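You operate a simulated robot arm through the tools that you are given. There is no shell and no other tool.

The job below is to be done with a simulated robot arm. You get a single attempt, and the scene is never put back.

## Task
Put things in order on the far corner of the island. At the end: the clear rain beaker stands where the clear small white-cap bottle (marked "BLANK") stood; the green probe (marked "LEVEL") stands on top of the grey mix stopper; the silver steel cooler (marked "W2") from the far corner of the island stands on top of the white stopper (marked "LAKE"); the clear small white-cap bottle stands where the clear lake beaker stood; the clear lake beaker is on the orange carton (marked "FILTERS"); whatever was shut is shut again. Leave all else as you found it, and nothing knocked over. Set down upright: lake beaker.

The check looks at the end state, three seconds after you hand in, the way a careful person would. Anything else that was tipped, shoved, dropped, spilled or broken makes it a failure. A push-on lid holds only when it is set on centred and level and pressed home; a screw cap is set on level and turned clockwise until tight.

## Robot
A 7-joint arm with a two-finger parallel gripper, fixed in place. Base frame: the origin is at the foot of the arm, x ahead of it, y to its left, z up; the work surface is at about z = 0.854. Lengths are in m, angles in rad, forces in N, time in s.
With the tool pointing down near the work surface it reaches from about 0.24 to 0.68 m from the base axis. Its first joint turns from -1.152 to 1.152 rad. Payload 2.4 kg.
Tool frame: the origin (TCP) lies between the finger pads and is the grasp point; the fingertips stand 0.03 m ahead of it; z points along the fingers, y is the line along which they close. Largest opening 0.094 m; finger width 0.028, thickness 0.01; the body of the gripper, 0.05 by 0.096 m, starts 0.055 m behind the TCP.
Orientation is told as [roll, pitch, yaw] about the base's x, y, z axes, in that order, counted from this pose: with the fingers straight down and closing along the base's y, the tool's x points along the base's -x, its y along +y and its z along -z.

## Interface
- The arm moves only by the tool jog_arm. Its argument "motion" is a list of rows, each a list of 6 numbers: the shift along the tool's x, y, z in m, then the turn, a rotation vector about the tool's x, y, z in rad. In form: [[tx, ty, tz, wx, wy, wz], ...]. A call has 1 to 20 rows; each row shifts and turns the commanded pose from where the row before left it, along the tool's axes as they then stand. "gripper" is the gripper command, from -1 (fully open) to 1 (shut), values between in proportion, set as the call begins (left out, the last holds). Rows are played at 5 a second. More than 0.05 m and 0.15 rad between two rows, or a gripper value outside its range, and nothing of the call is played. Where a pose cannot be reached the arm comes as near as it can. A force on the tool above 40 N (or 10 N above the force at the start of the call, whichever is more), or a blocked arm, ends the call early, and 0.2 s more pass. The fingers move at their own pace (about 0.153 m/s each) and stop on an object; they squeeze with about 45 N. The grip force told is the motor's: it shows also when the fingers shut on nothing. Time passes only in rows, and 0.2 s behind the last, so rows that do not move let the fingers close. The reply holds the time, the measured pose of the TCP, the force on the tool along the base axes, the opening and the grip force, in the units named above and with some noise, with the torque about the TCP (base axes, N m) and any sound that the robot's microphone picked up, and new pictures: "pictures" is both (left out), scene, wrist or none.
- Cameras (640 x 400 px; columns grow to the right, rows downward): "scene" is fixed at [0.0521, 0.5053, 1.4272]; the picture's right is [-0.43, -0.90, 0.00], its down [-0.66, 0.31, -0.68] and it looks along [0.62, -0.29, -0.73] (base axes); focal length 324 px, centre (320, 200). "wrist" rides on the gripper at [0.076, 0.014, -0.102] in the tool frame; the picture's right is [-0.18, 0.98, 0.00], its down [-0.75, -0.14, -0.64] and it looks along [-0.63, -0.12, 0.77] (tool axes); focal length 243 px, centre (320, 200). There is no depth. A picture from a camera that has moved, and an enlarged one, comes with that camera's place and axes in the base frame and with its lens.
- zoom(camera, box): a new picture of the part [left, top, right, bottom] of that camera's present view, enlarged. No time passes.
- sign_off(): hands the job in; it is judged then, once.

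Nothing tells you positions but the pictures and the camera data. Unless the task says otherwise, let go and move clear before handing in.

The tools are called after "Emit:" by a JSON object that holds its "name" and its "arguments". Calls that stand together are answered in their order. jog_arm: Moves the arm, as the interface text tells. Its arguments: {"type":"object","properties":{"motion":{"type":"array","items":{"type":"array","items":{"type":"number"}}},"gripper":{"type":"number"},"pictures":{"type":"string","enum":["both","scene","wrist","none"]}},"required":["motion"]} The other tools are called the same way: zoom (camera, box) takes an enlarged picture of a part of a camera's view; sign_off () hands the job in.

At the start:

```text
clock: 0.0
tool_pos: [0.2902, 0.3345, 1.1546]
orientation: [0.0, 0.0, -0.001]
force: [0.3, -0.7, 0.9]
ft_torque: [-0.04, 0.01, 0.01]
opening: 0.0943
finger_force: 0.0
```

scene: 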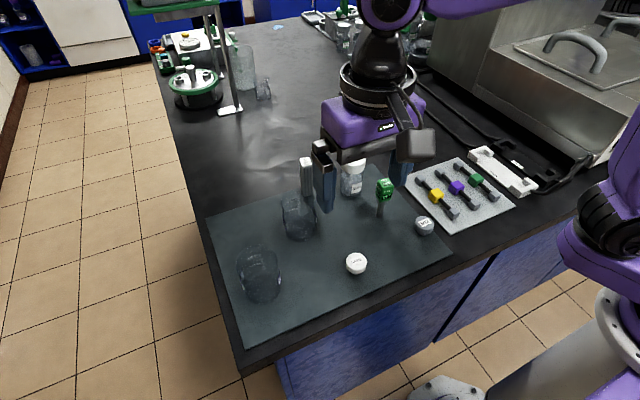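
wrist: 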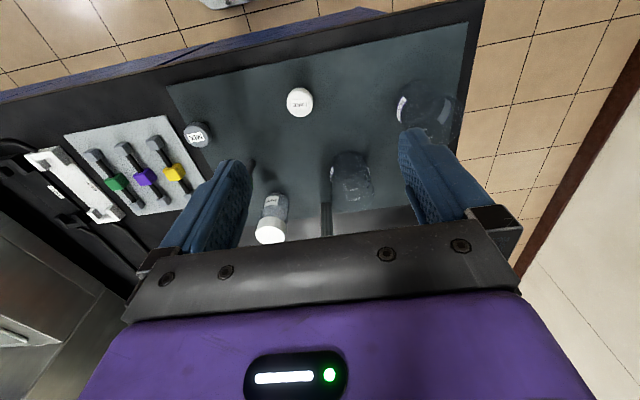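

I see a mat with two beakers, a white-capped bottle, a green probe and two stoppers, with the gripper above them. I'll zoom in to identify everything before moving.

Emit:
{"name": "zoom", "arguments": {"camera": "scene", "box": [200, 140, 460, 320]}}

Emit:
{"name": "zoom", "arguments": {"camera": "scene", "box": [130, 0, 330, 130]}}

Emit:
{"name": "zoom", "arguments": {"camera": "wrist", "box": [160, 60, 480, 260]}}

Emit:
{"name": "zoom", "arguments": {"camera": "scene", "box": [300, 0, 460, 100]}}

```text
2.22 times, centred on (330, 230) of scene
camera zoom: at [0.0521, 0.5053, 1.4272], right [-0.43, -0.9, 0.0], down [-0.66, 0.31, -0.68], along [0.62, -0.29, -0.73], focal length 720 px, centre (298, 133)
```

zoom: 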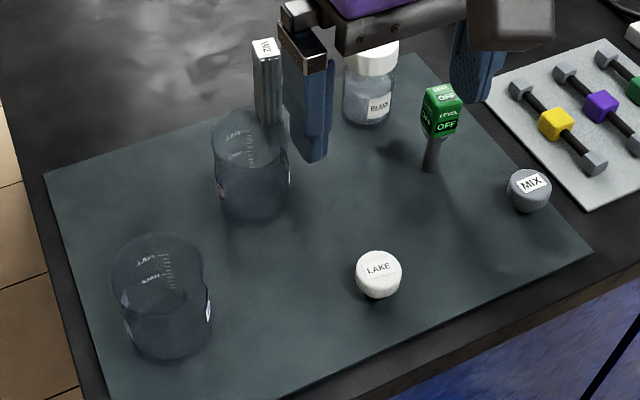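

```text
3.08 times, centred on (230, 65) of scene
camera zoom: at [0.0521, 0.5053, 1.4272], right [-0.43, -0.9, 0.0], down [-0.66, 0.31, -0.68], along [0.62, -0.29, -0.73], focal length 997 px, centre (597, 615)
```

zoom: 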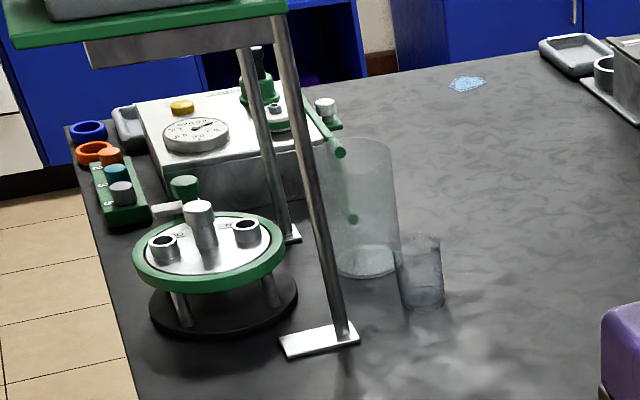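

```text
2.00 times, centred on (320, 160) of wrist
camera zoom: at [0.2133, 0.3491, 1.257], right [0.18, 0.98, 0.0], down [0.75, -0.14, 0.64], along [0.63, -0.12, -0.77], focal length 485 px, centre (320, 280)
```

zoom: 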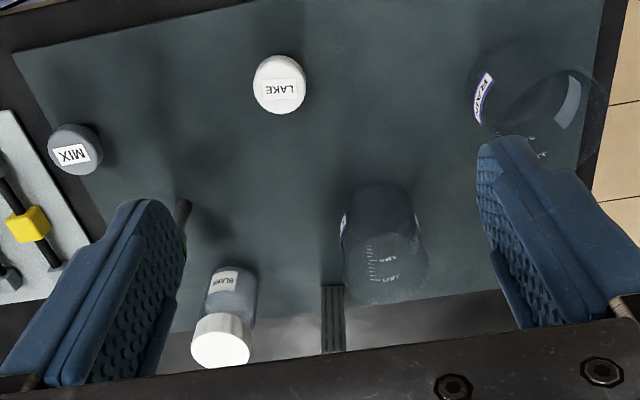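

```text
4.00 times, centred on (380, 50) of scene
camera zoom: at [0.0521, 0.5053, 1.4272], right [-0.43, -0.9, 0.0], down [-0.66, 0.31, -0.68], along [0.62, -0.29, -0.73], focal length 1296 px, centre (80, 800)
```

zoom: 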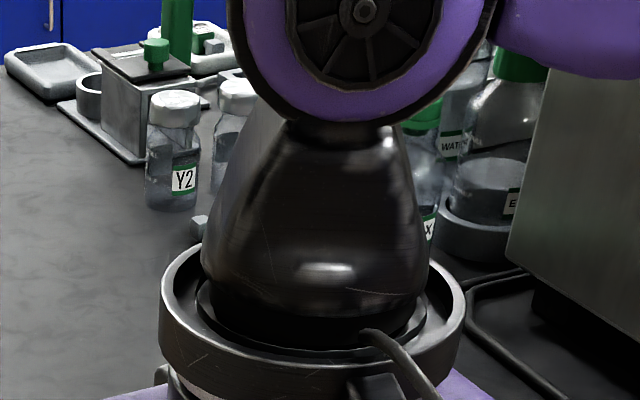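

The mat holds the rain and lake beakers, BLANK bottle, LEVEL probe, LAKE and MIX stoppers and the W2 cooler, but I have not found the orange FILTERS carton. I'll swing the arm to the right and up to clear the scene camera's view.

Emit:
{"name": "jog_arm", "arguments": {"motion": [[0, 0, -0.04, 0, 0, 0], [0, 0, -0.04, 0, 0, 0], [0, -0.05, 0, 0, 0, 0], [0, -0.05, 0, 0, 0, 0], [0, -0.05, 0, 0, 0, 0], [0, -0.05, 0, 0, 0, 0], [0, -0.05, 0, 0, 0, 0], [0, -0.05, 0, 0, 0, 0], [0, -0.05, 0, 0, 0, 0], [0, -0.05, 0, 0, 0, 0]]}}

```text
clock: 2.2
tool_pos: [0.2929, -0.0654, 1.2349]
orientation: [0.001, 0.0, 0.0]
force: [0.2, -0.6, 0.1]
ft_torque: [0.03, -0.01, 0.01]
opening: 0.094
finger_force: 0.1
camera wrist: at [0.216, -0.0514, 1.3375], right [0.18, 0.98, 0.0], down [0.75, -0.14, 0.64], along [0.63, -0.12, -0.77], focal length 243 px, centre (320, 200)
```

scene: 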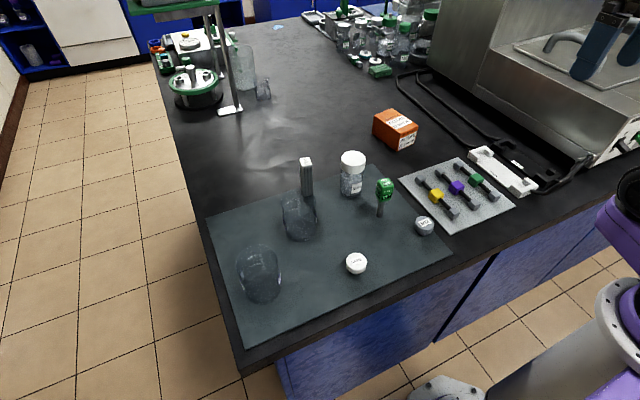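
wrist: 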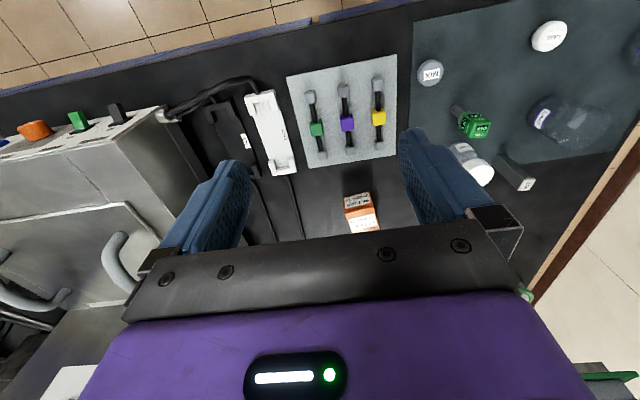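

The orange FILTERS carton is now visible behind the grey stir-bar mat. I'll zoom in on everything to measure it.

Emit:
{"name": "zoom", "arguments": {"camera": "scene", "box": [200, 200, 360, 300]}}

Emit:
{"name": "zoom", "arguments": {"camera": "scene", "box": [280, 140, 440, 240]}}

Emit:
{"name": "zoom", "arguments": {"camera": "scene", "box": [340, 90, 500, 190]}}

Emit:
{"name": "zoom", "arguments": {"camera": "scene", "box": [320, 190, 480, 290]}}

Emit:
{"name": "zoom", "arguments": {"camera": "scene", "box": [310, 0, 470, 100]}}

Emit:
{"name": "zoom", "arguments": {"camera": "wrist", "box": [400, 0, 640, 150]}}

Emit:
{"name": "zoom", "arguments": {"camera": "wrist", "box": [320, 110, 560, 260]}}

```text
4.00 times, centred on (280, 250) of scene
camera zoom: at [0.0521, 0.5053, 1.4272], right [-0.43, -0.9, 0.0], down [-0.66, 0.31, -0.68], along [0.62, -0.29, -0.73], focal length 1296 px, centre (480, 0)
```

zoom: 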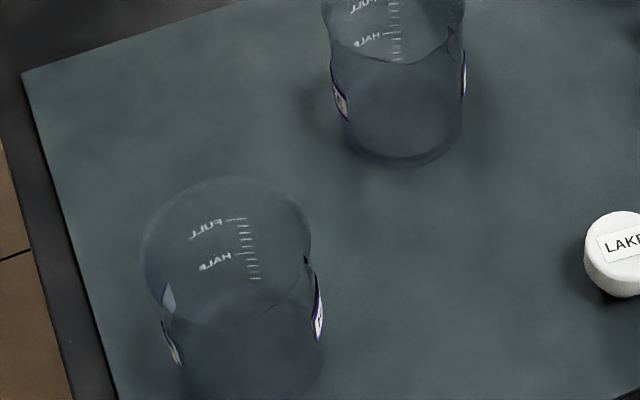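

```text
4.00 times, centred on (360, 190) of scene
camera zoom: at [0.0521, 0.5053, 1.4272], right [-0.43, -0.9, 0.0], down [-0.66, 0.31, -0.68], along [0.62, -0.29, -0.73], focal length 1296 px, centre (160, 240)
```

zoom: 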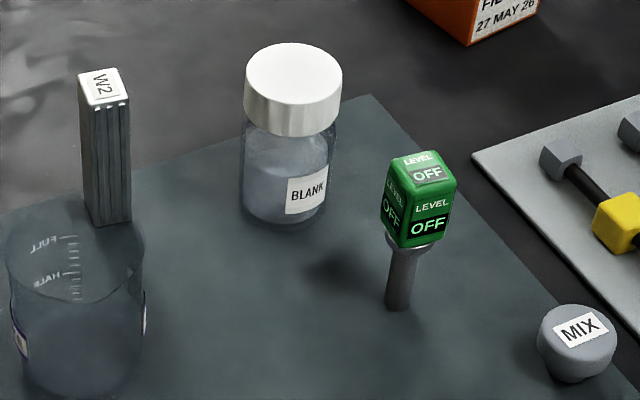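

```text
4.00 times, centred on (420, 140) of scene
camera zoom: at [0.0521, 0.5053, 1.4272], right [-0.43, -0.9, 0.0], down [-0.66, 0.31, -0.68], along [0.62, -0.29, -0.73], focal length 1296 px, centre (-80, 440)
```

zoom: 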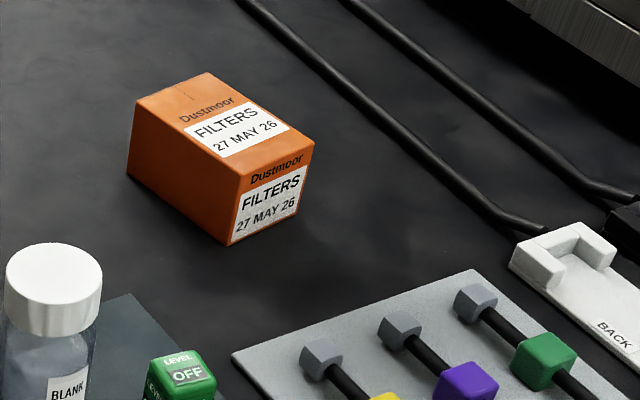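

```text
4.00 times, centred on (400, 240) of scene
camera zoom: at [0.0521, 0.5053, 1.4272], right [-0.43, -0.9, 0.0], down [-0.66, 0.31, -0.68], along [0.62, -0.29, -0.73], focal length 1296 px, centre (0, 40)
```

zoom: 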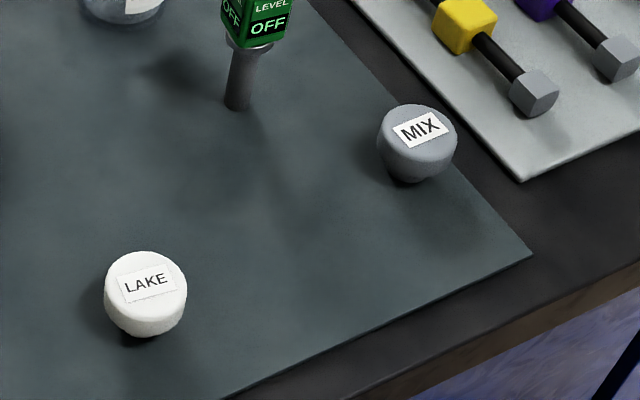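

```text
4.00 times, centred on (390, 50) of scene
camera zoom: at [0.0521, 0.5053, 1.4272], right [-0.43, -0.9, 0.0], down [-0.66, 0.31, -0.68], along [0.62, -0.29, -0.73], focal length 1296 px, centre (40, 800)
```

zoom: 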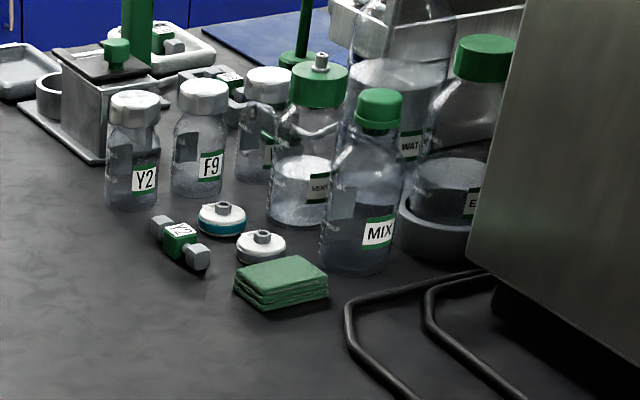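

```text
2.67 times, centred on (520, 75) of wrist
camera zoom: at [0.216, -0.0514, 1.3375], right [0.18, 0.98, 0.0], down [0.75, -0.14, 0.64], along [0.63, -0.12, -0.77], focal length 647 px, centre (-213, 533)
```

zoom: 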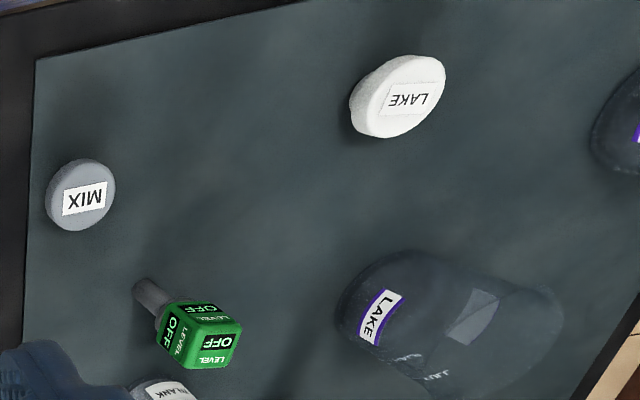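

```text
2.67 times, centred on (440, 185) of wrist
camera zoom: at [0.216, -0.0514, 1.3375], right [0.18, 0.98, 0.0], down [0.75, -0.14, 0.64], along [0.63, -0.12, -0.77], focal length 647 px, centre (0, 240)
```

zoom: 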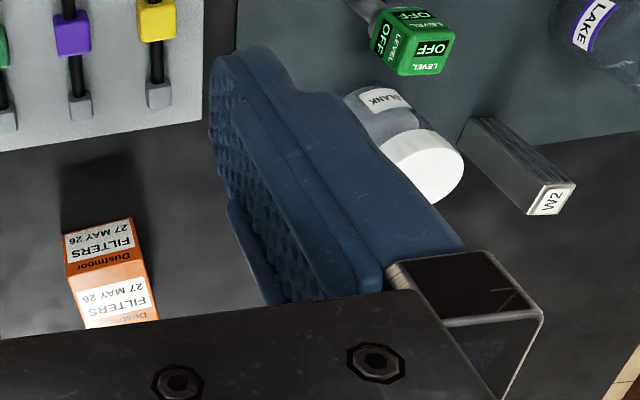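

Everything is located: lake beaker ≈(0.470, 0.353), rain beaker ≈(0.375, 0.475), bottle ≈(0.533, 0.191), cooler ≈(0.575, 0.291), probe ≈(0.430, 0.173), MIX ≈(0.351, 0.113), LAKE ≈(0.333, 0.292) and the carton top ≈(0.672, -0.028, 0.913). Next I hover above the lake beaker to check alignment.

Emit:
{"name": "jog_arm", "arguments": {"motion": [[-0.0177, 0.0418, 0.0135, 0, 0, 0], [-0.0177, 0.0418, 0.0135, 0, 0, 0], [-0.0177, 0.0418, 0.0135, 0, 0, 0], [-0.0177, 0.0418, 0.0135, 0, 0, 0], [-0.0177, 0.0418, 0.0135, 0, 0, 0], [-0.0177, 0.0418, 0.0135, 0, 0, 0], [-0.0177, 0.0418, 0.0135, 0, 0, 0], [-0.0177, 0.0418, 0.0135, 0, 0, 0], [-0.0177, 0.0418, 0.0135, 0, 0, 0], [-0.0177, 0.0418, 0.0135, 0, 0, 0], [0, 0, 0, 0, 0, 0]], "gripper": -1}}

```text
clock: 4.6
tool_pos: [0.4684, 0.3493, 1.1016]
orientation: [0.0, -0.001, 0.0]
force: [0.0, 0.0, 0.2]
ft_torque: [0.0, 0.01, 0.0]
opening: 0.094
finger_force: 0.1
camera wrist: at [0.3913, 0.3655, 1.2031], right [0.18, 0.98, 0.0], down [0.75, -0.14, 0.64], along [0.63, -0.12, -0.77], focal length 243 px, centre (320, 200)
```

scene: 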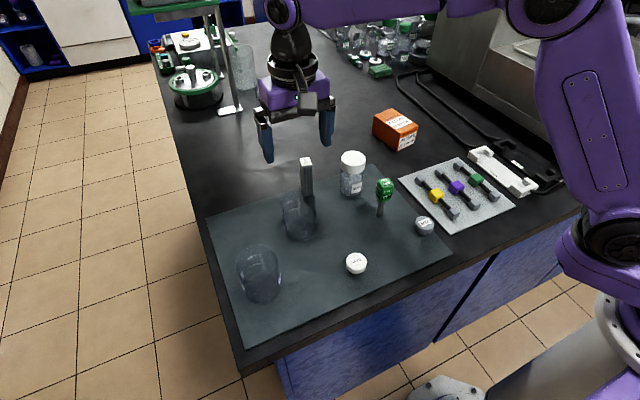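
wrist: 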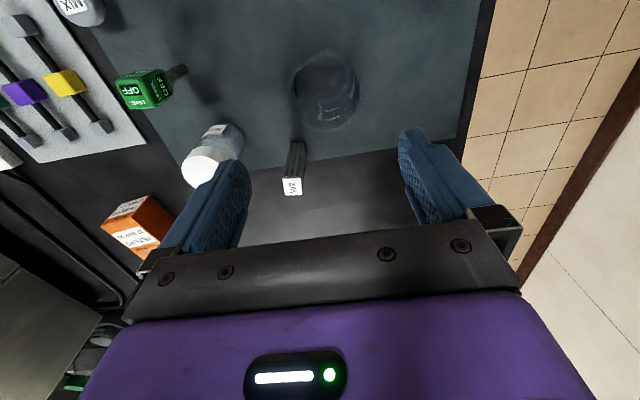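

The gripper hovers above the lake beaker. I'll zoom on the wrist view to refine the positions of the beaker, cooler and others.

Emit:
{"name": "zoom", "arguments": {"camera": "wrist", "box": [240, 0, 440, 125]}}

Emit:
{"name": "zoom", "arguments": {"camera": "wrist", "box": [100, 50, 340, 200]}}

```text
3.20 times, centred on (340, 62) of wrist
camera zoom: at [0.3913, 0.3655, 1.2031], right [0.18, 0.98, 0.0], down [0.75, -0.14, 0.64], along [0.63, -0.12, -0.77], focal length 776 px, centre (256, 640)
```

zoom: 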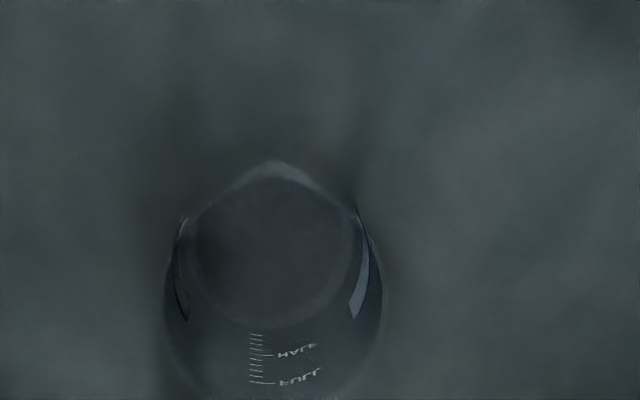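

```text
2.67 times, centred on (220, 125) of wrist
camera zoom: at [0.3913, 0.3655, 1.2031], right [0.18, 0.98, 0.0], down [0.75, -0.14, 0.64], along [0.63, -0.12, -0.77], focal length 647 px, centre (587, 400)
```

zoom: 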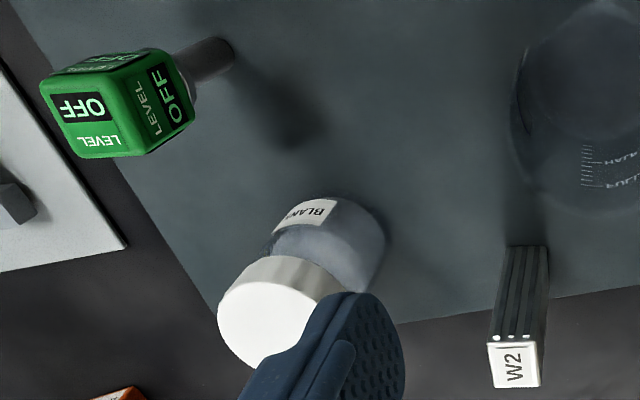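

The lake beaker's base is at about (0.471, 0.356), its spout pointing toward the base. I'll descend until the fingertips are just above the rim and check.

Emit:
{"name": "jog_arm", "arguments": {"motion": [[-0.003, 0.0045, 0.03, 0, 0, 0], [0, 0, 0.03, 0, 0, 0], [0, 0, 0.03, 0, 0, 0], [0, 0, 0.025, 0, 0, 0], [0, 0, 0, 0, 0, 0]]}}

```text
clock: 5.8
tool_pos: [0.4699, 0.3559, 0.9862]
orientation: [0.001, 0.0, -0.002]
force: [0.5, 0.3, 0.9]
ft_torque: [0.01, 0.01, -0.02]
opening: 0.0939
finger_force: 0.0
camera wrist: at [0.3938, 0.3706, 1.0876], right [0.18, 0.98, 0.0], down [0.75, -0.14, 0.64], along [0.63, -0.12, -0.77], focal length 243 px, centre (320, 200)
```

scene: 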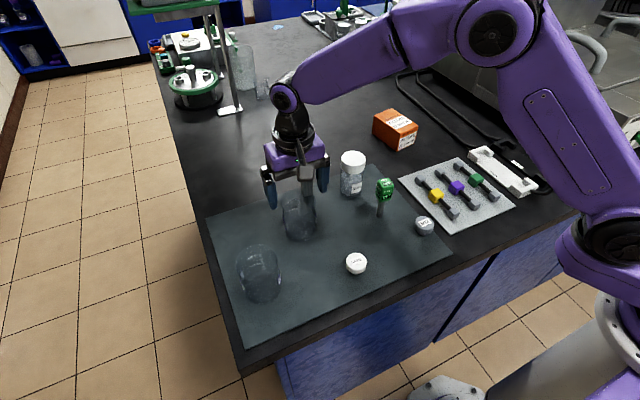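
wrist: 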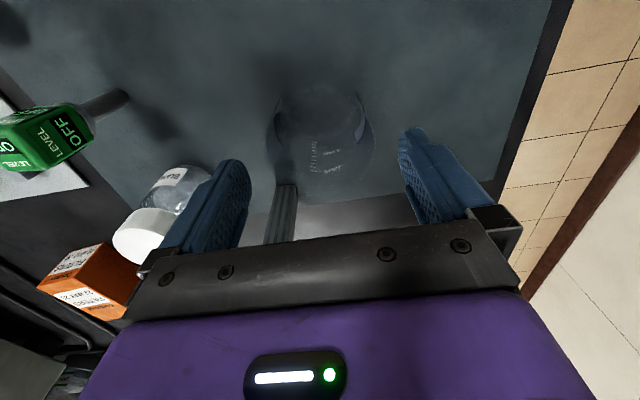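

The beaker is centred between the fingers. I'll descend and grip it.

Emit:
{"name": "jog_arm", "arguments": {"motion": [[0, 0, 0.025, 0, 0, 0], [0, 0, 0.025, 0, 0, 0], [0, 0, 0.017, 0, 0, 0], [0, 0, 0, 0, 0, 0]]}}

Emit:
{"name": "jog_arm", "arguments": {"motion": [[0, 0, 0, 0, 0, 0], [0, 0, 0, 0, 0, 0], [0, 0, 0, 0, 0, 0], [0, 0, 0, 0, 0, 0]], "gripper": 1}}

```text
clock: 6.8
tool_pos: [0.4705, 0.3568, 0.9184]
orientation: [0.0, 0.0, 0.001]
force: [0.1, -0.3, 0.0]
ft_torque: [-0.01, 0.01, -0.01]
opening: 0.094
finger_force: 0.0
camera wrist: at [0.3942, 0.3724, 1.02], right [0.18, 0.98, 0.0], down [0.75, -0.14, 0.64], along [0.63, -0.12, -0.77], focal length 243 px, centre (320, 200)
```

scene: 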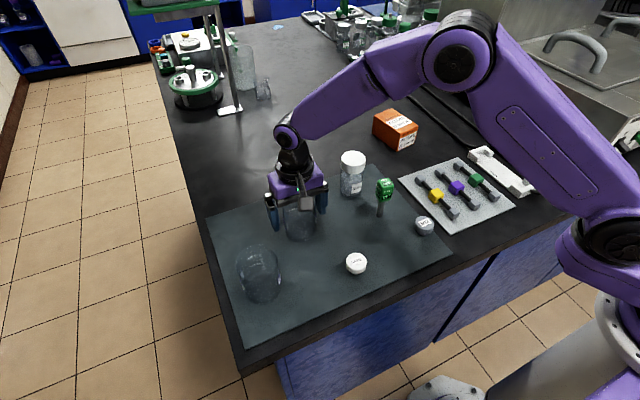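
wrist: 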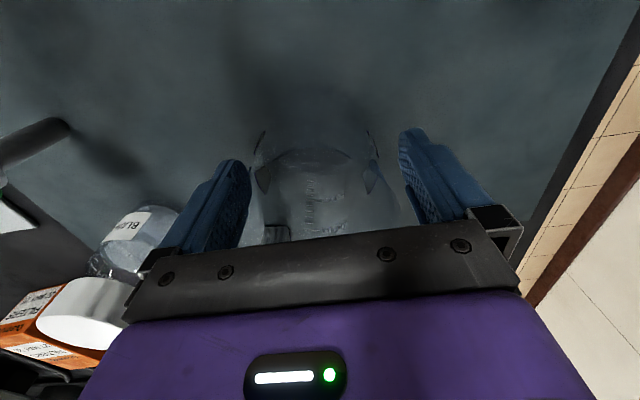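

```text
clock: 7.8
tool_pos: [0.4713, 0.3562, 0.9193]
orientation: [-0.001, 0.0, 0.001]
force: [-0.3, 0.3, -0.5]
ft_torque: [0.02, -0.04, 0.0]
opening: 0.0696
finger_force: 44.9
camera wrist: at [0.3942, 0.3723, 1.0202], right [0.18, 0.98, 0.0], down [0.75, -0.14, 0.64], along [0.63, -0.12, -0.77], focal length 243 px, centre (320, 200)
```

scene: 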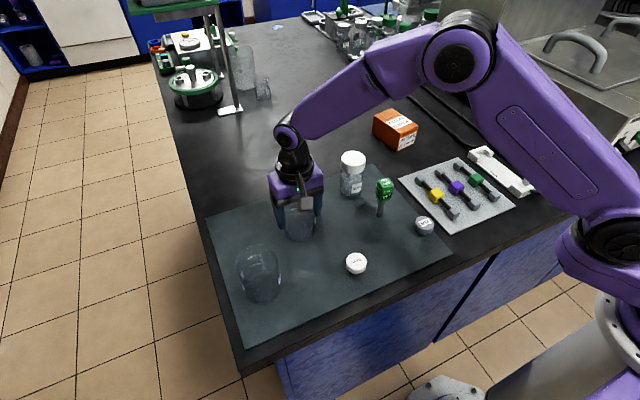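
wrist: 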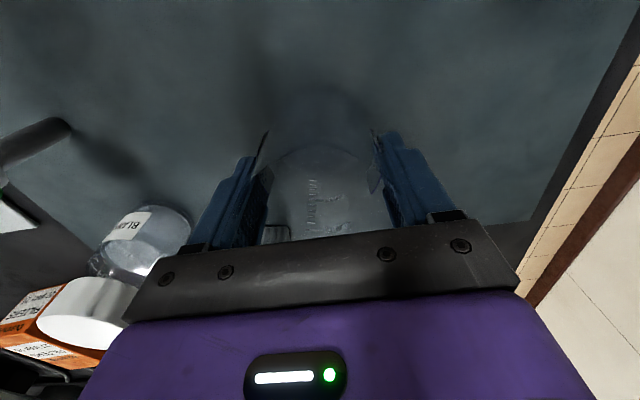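

The lake beaker is gripped (70 mm). I'll lift it and carry it level toward the carton.

Emit:
{"name": "jog_arm", "arguments": {"motion": [[0, 0, -0.01, 0, 0, 0], [0, 0, -0.02, 0, 0, 0], [0, 0, -0.03, 0, 0, 0], [0, 0, -0.03, 0, 0, 0], [0, 0, -0.03, 0, 0, 0], [0, 0, -0.03, 0, 0, 0], [0, 0, -0.01, 0, 0, 0], [0, 0, 0, 0, 0, 0]], "gripper": 1, "pictures": "scene"}}

Emit:
{"name": "jog_arm", "arguments": {"motion": [[-0.008, -0.017, 0, 0, 0, 0], [-0.0159, -0.0349, 0, 0, 0, 0], [-0.0159, -0.0349, 0, 0, 0, 0], [-0.0159, -0.0349, 0, 0, 0, 0], [-0.0159, -0.0349, 0, 0, 0, 0], [-0.0159, -0.0349, 0, 0, 0, 0], [-0.0159, -0.0349, 0, 0, 0, 0], [-0.0159, -0.0349, 0, 0, 0, 0], [-0.0159, -0.0349, 0, 0, 0, 0], [-0.0159, -0.0349, 0, 0, 0, 0], [-0.0159, -0.0349, 0, 0, 0, 0], [-0.008, -0.017, 0, 0, 0, 0], [0, 0, 0, 0, 0, 0]], "gripper": 1}}

```text
clock: 9.6
tool_pos: [0.4707, 0.3556, 1.0787]
orientation: [0.001, 0.0, 0.0]
force: [-0.3, -0.9, -0.2]
ft_torque: [0.02, -0.01, 0.01]
opening: 0.0697
finger_force: 44.7
```

scene: 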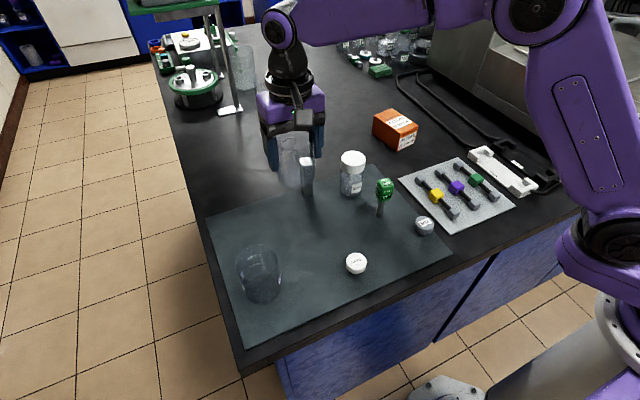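

```text
clock: 12.4
tool_pos: [0.6448, -0.0269, 1.0783]
orientation: [-0.001, 0.0, 0.0]
force: [0.6, -0.5, -1.3]
ft_torque: [0.01, -0.01, -0.01]
opening: 0.0697
finger_force: 45.1
camera wrist: at [0.5677, -0.0111, 1.1797], right [0.18, 0.98, 0.0], down [0.75, -0.14, 0.64], along [0.63, -0.12, -0.77], focal length 243 px, centre (320, 200)
```

scene: 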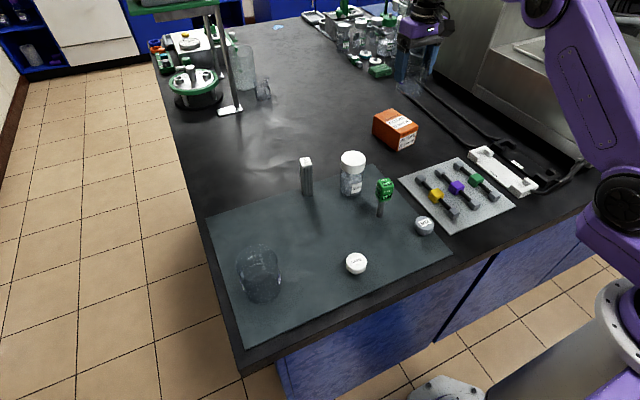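
wrist: 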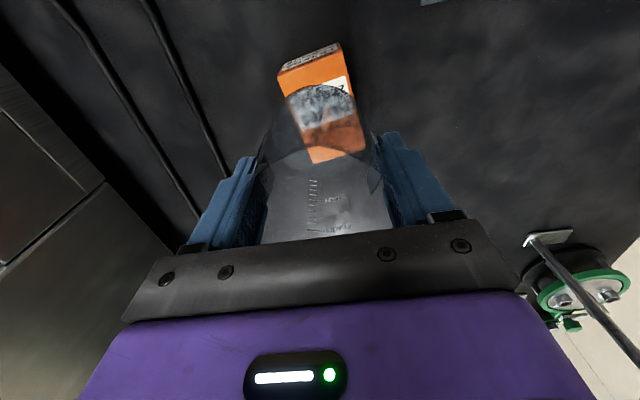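

Emit:
{"name": "zoom", "arguments": {"camera": "wrist", "box": [240, 30, 400, 190]}}

Emit:
{"name": "zoom", "arguments": {"camera": "scene", "box": [340, 30, 500, 160]}}

```text
2.50 times, centred on (320, 110) of wrist
camera zoom: at [0.5677, -0.0111, 1.1797], right [0.18, 0.98, 0.0], down [0.75, -0.14, 0.64], along [0.63, -0.12, -0.77], focal length 606 px, centre (320, 425)
```

zoom: 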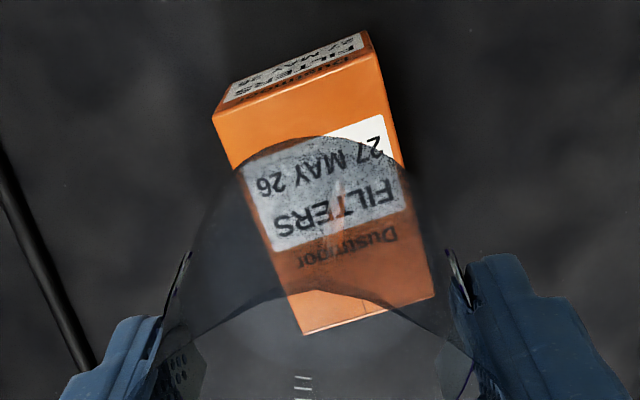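

```text
3.08 times, centred on (420, 95) of scene
camera zoom: at [0.0522, 0.5053, 1.4272], right [-0.43, -0.9, 0.0], down [-0.66, 0.31, -0.68], along [0.62, -0.29, -0.73], focal length 997 px, centre (12, 523)
```

zoom: 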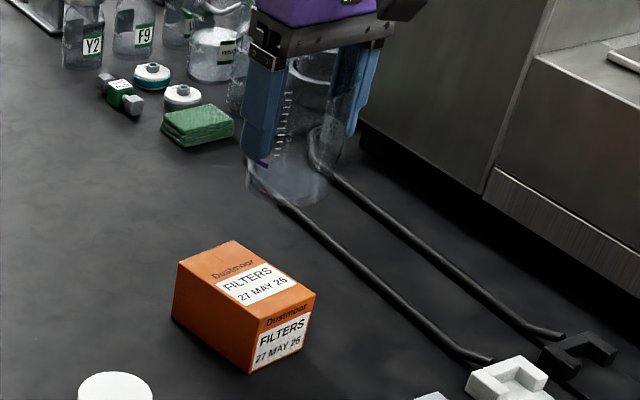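

From two views the carton's top centre is about (0.669, -0.026) with top z ≈ 0.913. I'll shift forward 2 cm and descend most of the way.

Emit:
{"name": "jog_arm", "arguments": {"motion": [[-0.01, 0, 0, 0, 0, 0], [-0.01, 0, 0, 0, 0, 0], [0, 0, 0.02, 0, 0, 0], [0, 0, 0.025, 0, 0, 0], [0, 0, 0.025, 0, 0, 0], [0, 0, 0.015, 0, 0, 0], [0, 0, 0, 0, 0, 0]], "gripper": 1}}

Emit:
{"name": "zoom", "arguments": {"camera": "scene", "box": [340, 60, 500, 160]}}

Emit:
{"name": "zoom", "arguments": {"camera": "wrist", "box": [220, 60, 420, 240]}}

```text
clock: 14.0
tool_pos: [0.6652, -0.0272, 0.9933]
orientation: [0.0, 0.0, 0.001]
force: [0.5, -0.3, -1.1]
ft_torque: [0.02, -0.02, 0.03]
opening: 0.0695
finger_force: 45.0
camera wrist: at [0.5897, -0.0116, 1.0948], right [0.18, 0.98, 0.0], down [0.75, -0.14, 0.64], along [0.63, -0.12, -0.77], focal length 243 px, centre (320, 200)
```

scene: 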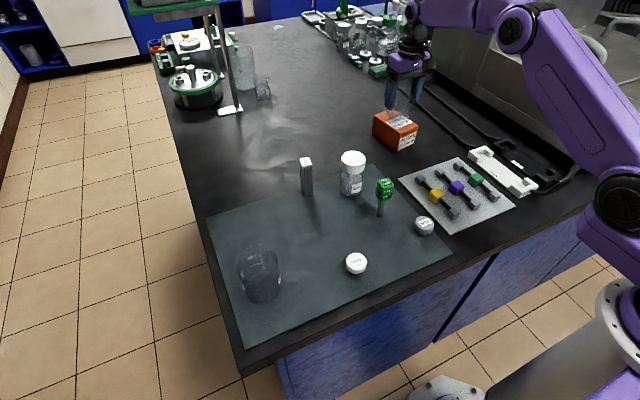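
wrist: 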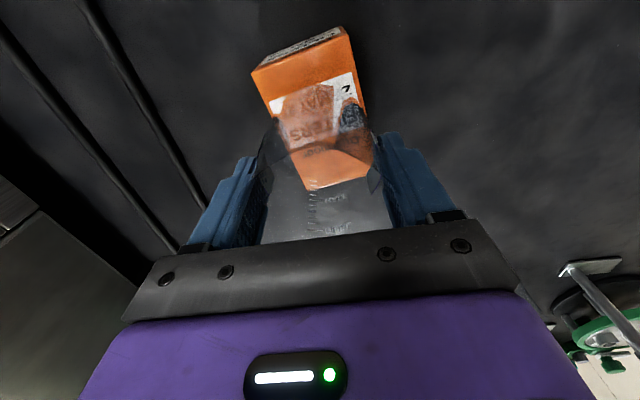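

```text
4.00 times, centred on (420, 110) of scene
camera zoom: at [0.0521, 0.5053, 1.4272], right [-0.43, -0.9, 0.0], down [-0.66, 0.31, -0.68], along [0.62, -0.29, -0.73], focal length 1296 px, centre (-80, 560)
```

zoom: 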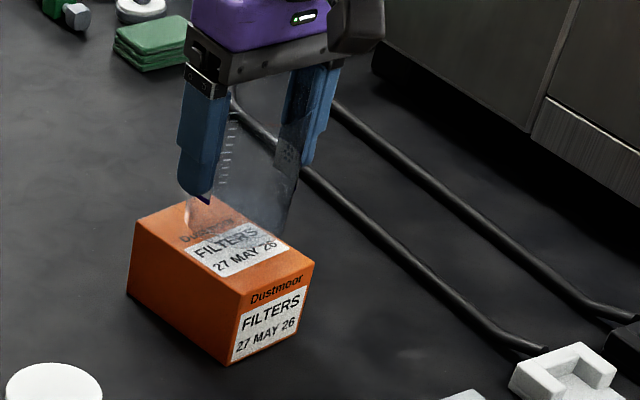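

```text
2.22 times, centred on (320, 150) of wrist
camera zoom: at [0.5897, -0.0116, 1.0948], right [0.18, 0.98, 0.0], down [0.75, -0.14, 0.64], along [0.63, -0.12, -0.77], focal length 539 px, centre (320, 311)
```

zoom: 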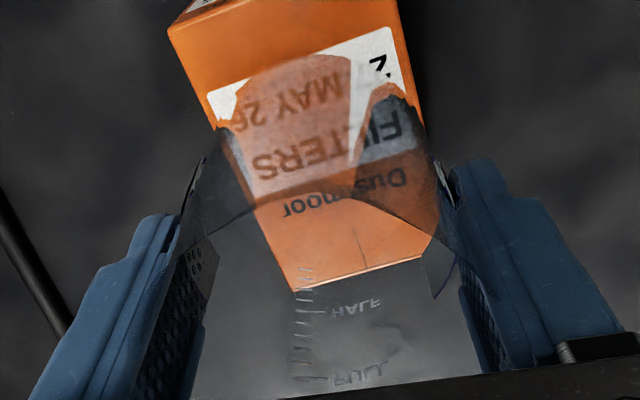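

The beaker's base sits about 1.5 cm above the carton, well centred. I'll lower it in small steps, watching the force.

Emit:
{"name": "jog_arm", "arguments": {"motion": [[0, 0, 0.006, 0, 0, 0], [0, 0, 0.005, 0, 0, 0], [0, 0, 0.002, 0, 0, 0], [0, 0, 0, 0, 0, 0]], "gripper": 1, "pictures": "none"}}

Emit:
{"name": "jog_arm", "arguments": {"motion": [[0, 0, 0.002, 0, 0, 0], [0, 0, 0, 0, 0, 0]], "gripper": 1, "pictures": "none"}}

Emit:
{"name": "zoom", "arguments": {"camera": "scene", "box": [340, 60, 500, 160]}}

```text
clock: 15.0
tool_pos: [0.6643, -0.0268, 0.9794]
orientation: [-0.001, 0.001, 0.0]
force: [0.3, -0.1, -1.2]
ft_torque: [0.01, 0.01, -0.02]
opening: 0.0697
finger_force: 44.7
```

```text
clock: 15.6
tool_pos: [0.6654, -0.0273, 0.9789]
orientation: [0.0, 0.0, 0.0]
force: [0.7, 0.3, -1.2]
ft_torque: [0.0, 0.02, -0.02]
opening: 0.0697
finger_force: 44.7
```

```text
4.00 times, centred on (420, 110) of scene
camera zoom: at [0.0521, 0.5053, 1.4272], right [-0.43, -0.9, 0.0], down [-0.66, 0.31, -0.68], along [0.62, -0.29, -0.73], focal length 1296 px, centre (-80, 560)
```

zoom: 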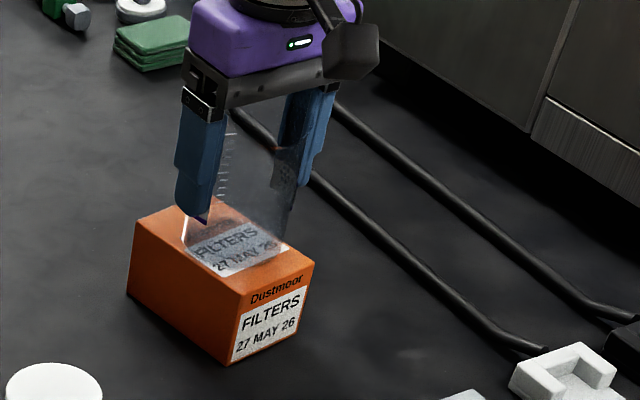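

No contact yet (the beaker's weight is about 1.2 N). I'll keep lowering in 1.5 mm steps.

Emit:
{"name": "jog_arm", "arguments": {"motion": [[0, 0, 0.0015, 0, 0, 0], [0, 0, 0, 0, 0, 0]], "gripper": 1, "pictures": "none"}}

Emit:
{"name": "jog_arm", "arguments": {"motion": [[0, 0, 0.0015, 0, 0, 0], [0, 0, 0, 0, 0, 0]], "gripper": 1, "pictures": "none"}}

Emit:
{"name": "jog_arm", "arguments": {"motion": [[0, 0, 0.0015, 0, 0, 0], [0, 0, 0, 0, 0, 0]], "gripper": 1, "pictures": "none"}}

```text
clock: 16.2
tool_pos: [0.6648, -0.0266, 0.9779]
orientation: [-0.001, -0.001, -0.001]
force: [0.4, -0.2, -1.0]
ft_torque: [-0.02, 0.02, -0.03]
opening: 0.0694
finger_force: 45.1
```

```text
clock: 16.8
tool_pos: [0.6647, -0.0263, 0.976]
orientation: [0.001, -0.002, 0.0]
force: [-3.9, 0.2, 12.4]
ft_torque: [0.11, 0.33, 0.0]
opening: 0.0697
finger_force: 44.5
```

```text
clock: 17.4
tool_pos: [0.6654, -0.027, 0.9739]
orientation: [0.001, -0.006, 0.0]
force: [-3.6, 0.0, 26.5]
ft_torque: [0.25, 0.43, -0.14]
opening: 0.0694
finger_force: 44.7
```

It is in contact with the carton. I'll back off slightly to relieve the load, release and look.

Emit:
{"name": "jog_arm", "arguments": {"motion": [[0, 0, -0.0022, 0, 0, 0], [0, 0, 0, 0, 0, 0]], "gripper": 1, "pictures": "none"}}

Emit:
{"name": "jog_arm", "arguments": {"motion": [[0, 0, 0, 0, 0, 0], [0, 0, 0, 0, 0, 0], [0, 0, 0, 0, 0, 0]], "gripper": -1}}

Emit:
{"name": "zoom", "arguments": {"camera": "wrist", "box": [220, 60, 420, 240]}}

Emit:
{"name": "zoom", "arguments": {"camera": "scene", "box": [340, 60, 500, 160]}}

```text
clock: 18.0
tool_pos: [0.6643, -0.0275, 0.9757]
orientation: [-0.001, 0.0, 0.001]
force: [3.9, 0.2, 9.2]
ft_torque: [0.03, -0.41, -0.01]
opening: 0.0698
finger_force: 45.1
```

```text
clock: 18.8
tool_pos: [0.665, -0.0269, 0.9754]
orientation: [0.001, 0.001, -0.001]
force: [0.0, -0.6, -1.0]
ft_torque: [0.0, -0.01, 0.06]
opening: 0.0939
finger_force: 0.0
camera wrist: at [0.5881, -0.0119, 1.0772], right [0.18, 0.98, 0.0], down [0.75, -0.14, 0.64], along [0.63, -0.12, -0.77], focal length 243 px, centre (320, 200)
```

scene: 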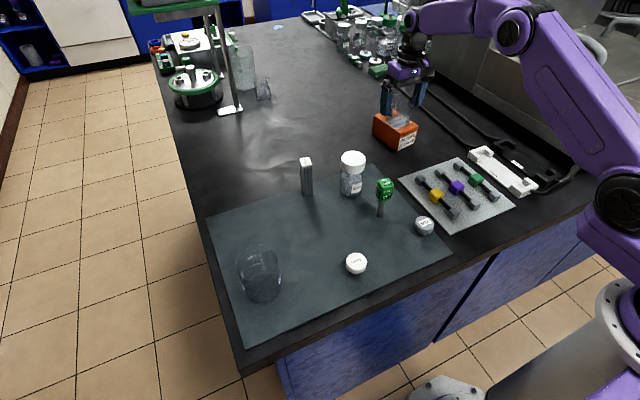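
wrist: 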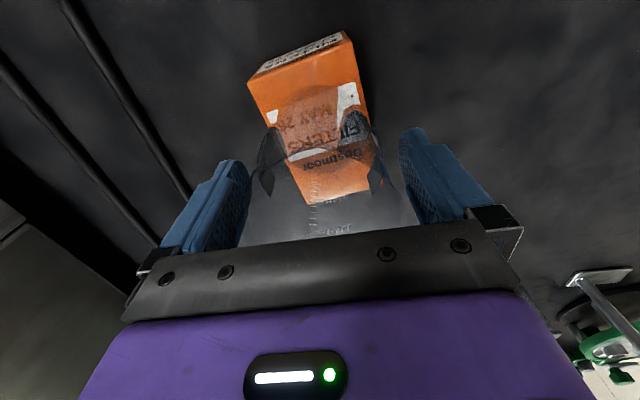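

```text
2.22 times, centred on (320, 150) of wrist
camera zoom: at [0.5881, -0.0119, 1.0772], right [0.18, 0.98, 0.0], down [0.75, -0.14, 0.64], along [0.63, -0.12, -0.77], focal length 539 px, centre (320, 311)
```

zoom: 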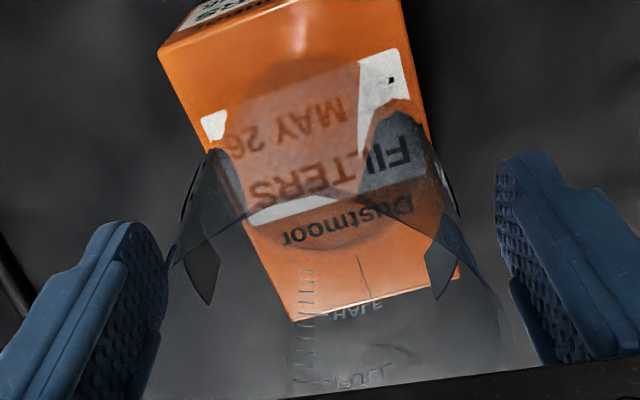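

```text
4.00 times, centred on (420, 110) of scene
camera zoom: at [0.0521, 0.5053, 1.4272], right [-0.43, -0.9, 0.0], down [-0.66, 0.31, -0.68], along [0.62, -0.29, -0.73], focal length 1296 px, centre (-80, 560)
```

zoom: 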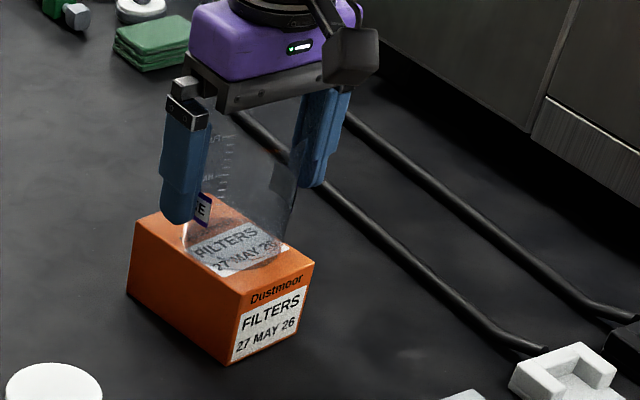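

The lake beaker stands centred on the carton. I'll rise straight up, then move above the BLANK bottle.

Emit:
{"name": "jog_arm", "arguments": {"motion": [[0, 0, -0.02, 0, 0, 0], [0, 0, -0.03, 0, 0, 0], [0, 0, -0.04, 0, 0, 0], [0, 0, -0.04, 0, 0, 0], [0.026, 0.0436, 0, 0, 0, 0], [0.026, 0.0436, 0, 0, 0, 0], [0.026, 0.0436, 0, 0, 0, 0], [0.026, 0.0436, 0, 0, 0, 0], [0.028, 0.0436, 0, 0, 0, 0], [0, 0, 0, 0, 0, 0]], "gripper": -1}}

Emit:
{"name": "zoom", "arguments": {"camera": "wrist", "box": [220, 30, 420, 190]}}

Emit:
{"name": "zoom", "arguments": {"camera": "scene", "box": [340, 60, 500, 160]}}

```text
refused: row 5 steps farther than a row can; nothing moved
```

```text
2.50 times, centred on (320, 110) of wrist
camera zoom: at [0.5881, -0.0119, 1.0772], right [0.18, 0.98, 0.0], down [0.75, -0.14, 0.64], along [0.63, -0.12, -0.77], focal length 606 px, centre (320, 425)
```

zoom: 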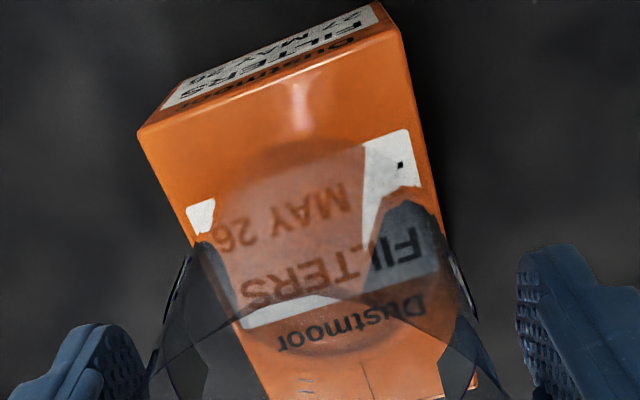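

```text
4.00 times, centred on (420, 110) of scene
camera zoom: at [0.0521, 0.5053, 1.4272], right [-0.43, -0.9, 0.0], down [-0.66, 0.31, -0.68], along [0.62, -0.29, -0.73], focal length 1296 px, centre (-80, 560)
```

zoom: 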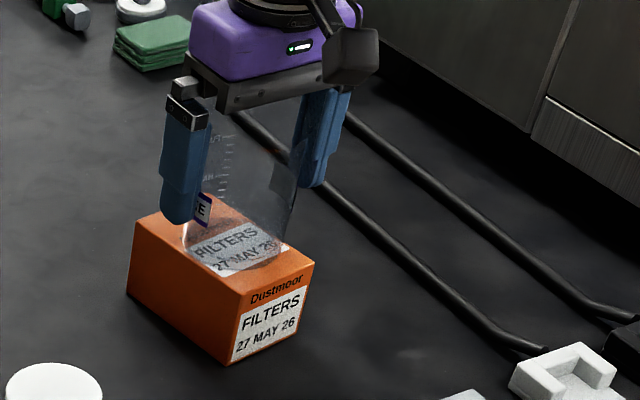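

The move was refused because one step was too long; nothing moved. I'll repeat it with smaller steps.

Emit:
{"name": "jog_arm", "arguments": {"motion": [[0, 0, -0.02, 0, 0, 0], [0, 0, -0.03, 0, 0, 0], [0, 0, -0.04, 0, 0, 0], [0, 0, -0.04, 0, 0, 0], [0.022, 0.0363, 0, 0, 0, 0], [0.022, 0.0363, 0, 0, 0, 0], [0.022, 0.0363, 0, 0, 0, 0], [0.022, 0.0363, 0, 0, 0, 0], [0.022, 0.0363, 0, 0, 0, 0], [0.022, 0.0363, 0, 0, 0, 0], [0, 0, 0, 0, 0, 0]], "gripper": -1}}

Emit:
{"name": "zoom", "arguments": {"camera": "wrist", "box": [220, 30, 420, 190]}}

Emit:
{"name": "zoom", "arguments": {"camera": "scene", "box": [340, 60, 500, 160]}}

```text
clock: 21.2
tool_pos: [0.533, 0.1878, 1.1074]
orientation: [-0.001, 0.0, 0.0]
force: [-0.2, -0.7, -1.1]
ft_torque: [0.0, 0.01, -0.02]
opening: 0.094
finger_force: 0.1
camera wrist: at [0.458, 0.2035, 1.2095], right [0.18, 0.98, 0.0], down [0.75, -0.14, 0.64], along [0.63, -0.12, -0.77], focal length 243 px, centre (320, 200)
```

scene: 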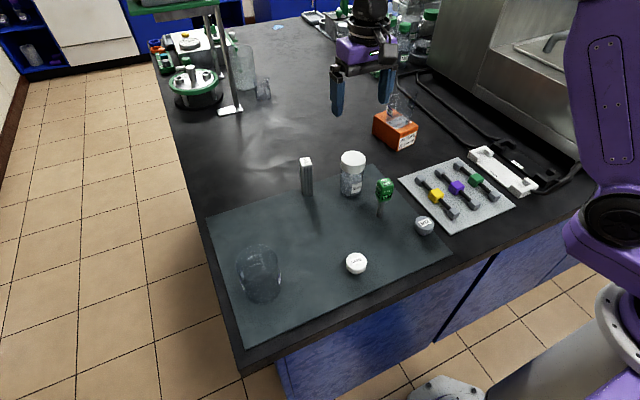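
wrist: 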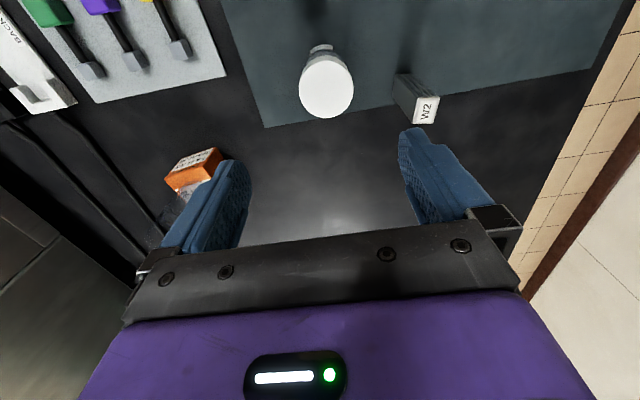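

```text
2.50 times, centred on (320, 110) of wrist
camera zoom: at [0.458, 0.2035, 1.2095], right [0.18, 0.98, 0.0], down [0.75, -0.14, 0.64], along [0.63, -0.12, -0.77], focal length 606 px, centre (320, 425)
```

zoom: 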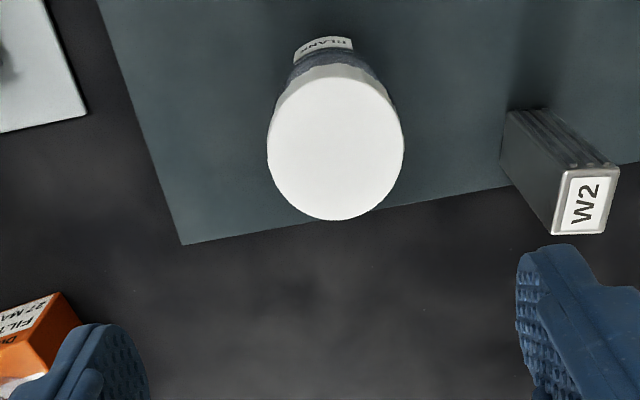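

```text
4.00 times, centred on (420, 110) of scene
camera zoom: at [0.0521, 0.5053, 1.4272], right [-0.43, -0.9, 0.0], down [-0.66, 0.31, -0.68], along [0.62, -0.29, -0.73], focal length 1296 px, centre (-80, 560)
```

zoom: 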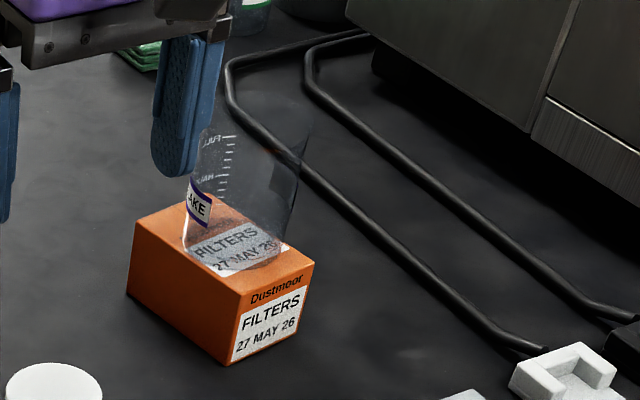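

The bottle sits slightly forward of my aim: (0.529, 0.195). I'll adjust, descend around it and grip the body.

Emit:
{"name": "jog_arm", "arguments": {"motion": [[0.004, 0.006, 0.02, 0, 0, 0], [0, 0, 0.04, 0, 0, 0], [0, 0, 0.04, 0, 0, 0], [0, 0, 0.02, 0, 0, 0], [0, 0, 0, 0, 0, 0]], "gripper": -1}}

```text
clock: 22.4
tool_pos: [0.5292, 0.1959, 0.9865]
orientation: [0.0, -0.001, 0.0]
force: [0.4, 0.3, -0.3]
ft_torque: [0.0, 0.04, 0.02]
opening: 0.0941
finger_force: 0.0
camera wrist: at [0.4536, 0.2119, 1.088], right [0.18, 0.98, 0.0], down [0.75, -0.14, 0.64], along [0.63, -0.12, -0.77], focal length 243 px, centre (320, 200)
```

scene: 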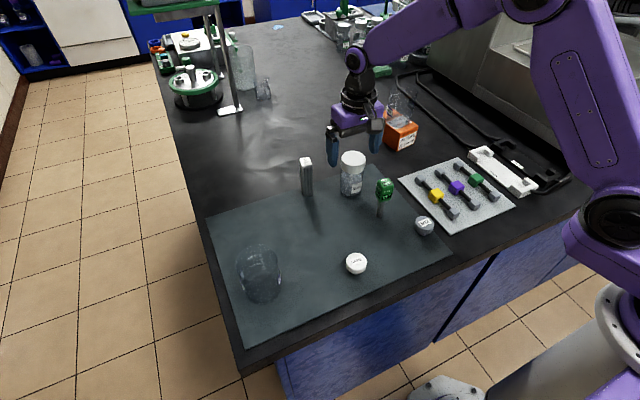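
wrist: 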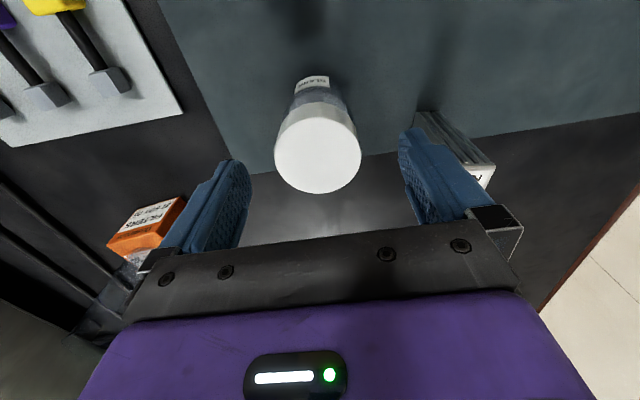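

The bottle is centred laterally. I'll descend the rest of the way and grip.

Emit:
{"name": "jog_arm", "arguments": {"motion": [[0.003, -0.001, 0.02, 0, 0, 0], [0, 0, 0.03, 0, 0, 0], [0, 0, 0.02, 0, 0, 0], [0, 0, 0.008, 0, 0, 0], [0, 0, 0, 0, 0, 0]], "gripper": -1}}

Emit:
{"name": "zoom", "arguments": {"camera": "scene", "box": [290, 110, 450, 210]}}

```text
clock: 23.6
tool_pos: [0.5253, 0.1969, 0.9068]
orientation: [0.001, -0.001, 0.001]
force: [0.2, 0.3, 0.3]
ft_torque: [-0.01, 0.03, 0.04]
opening: 0.0936
finger_force: 0.1
camera wrist: at [0.4493, 0.2116, 1.0091], right [0.18, 0.98, 0.0], down [0.75, -0.14, 0.64], along [0.63, -0.12, -0.77], focal length 243 px, centre (320, 200)
```

scene: 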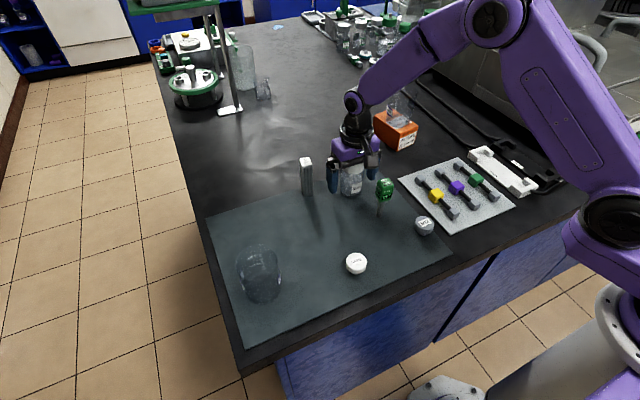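
wrist: 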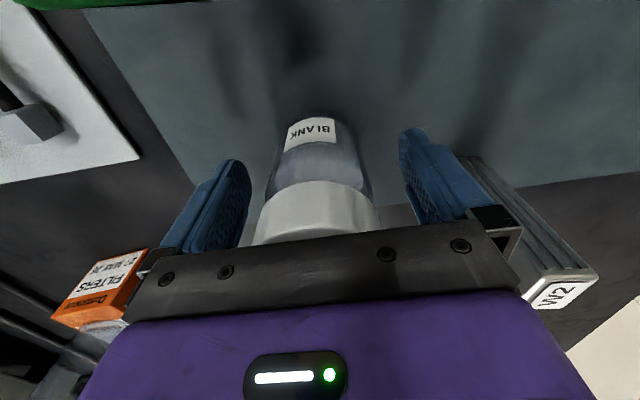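

```text
4.00 times, centred on (370, 160) of scene
camera zoom: at [0.0521, 0.5053, 1.4272], right [-0.43, -0.9, 0.0], down [-0.66, 0.31, -0.68], along [0.62, -0.29, -0.73], focal length 1296 px, centre (120, 360)
```

zoom: 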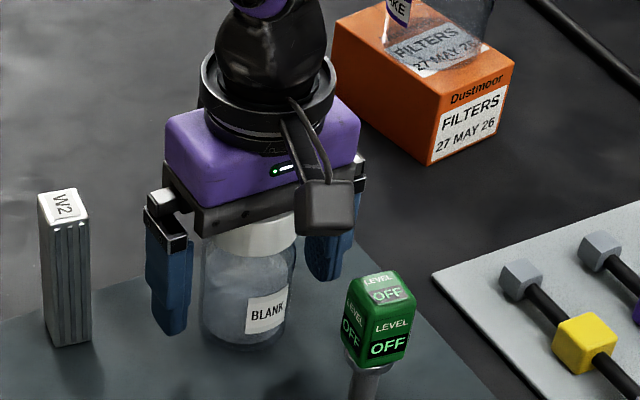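

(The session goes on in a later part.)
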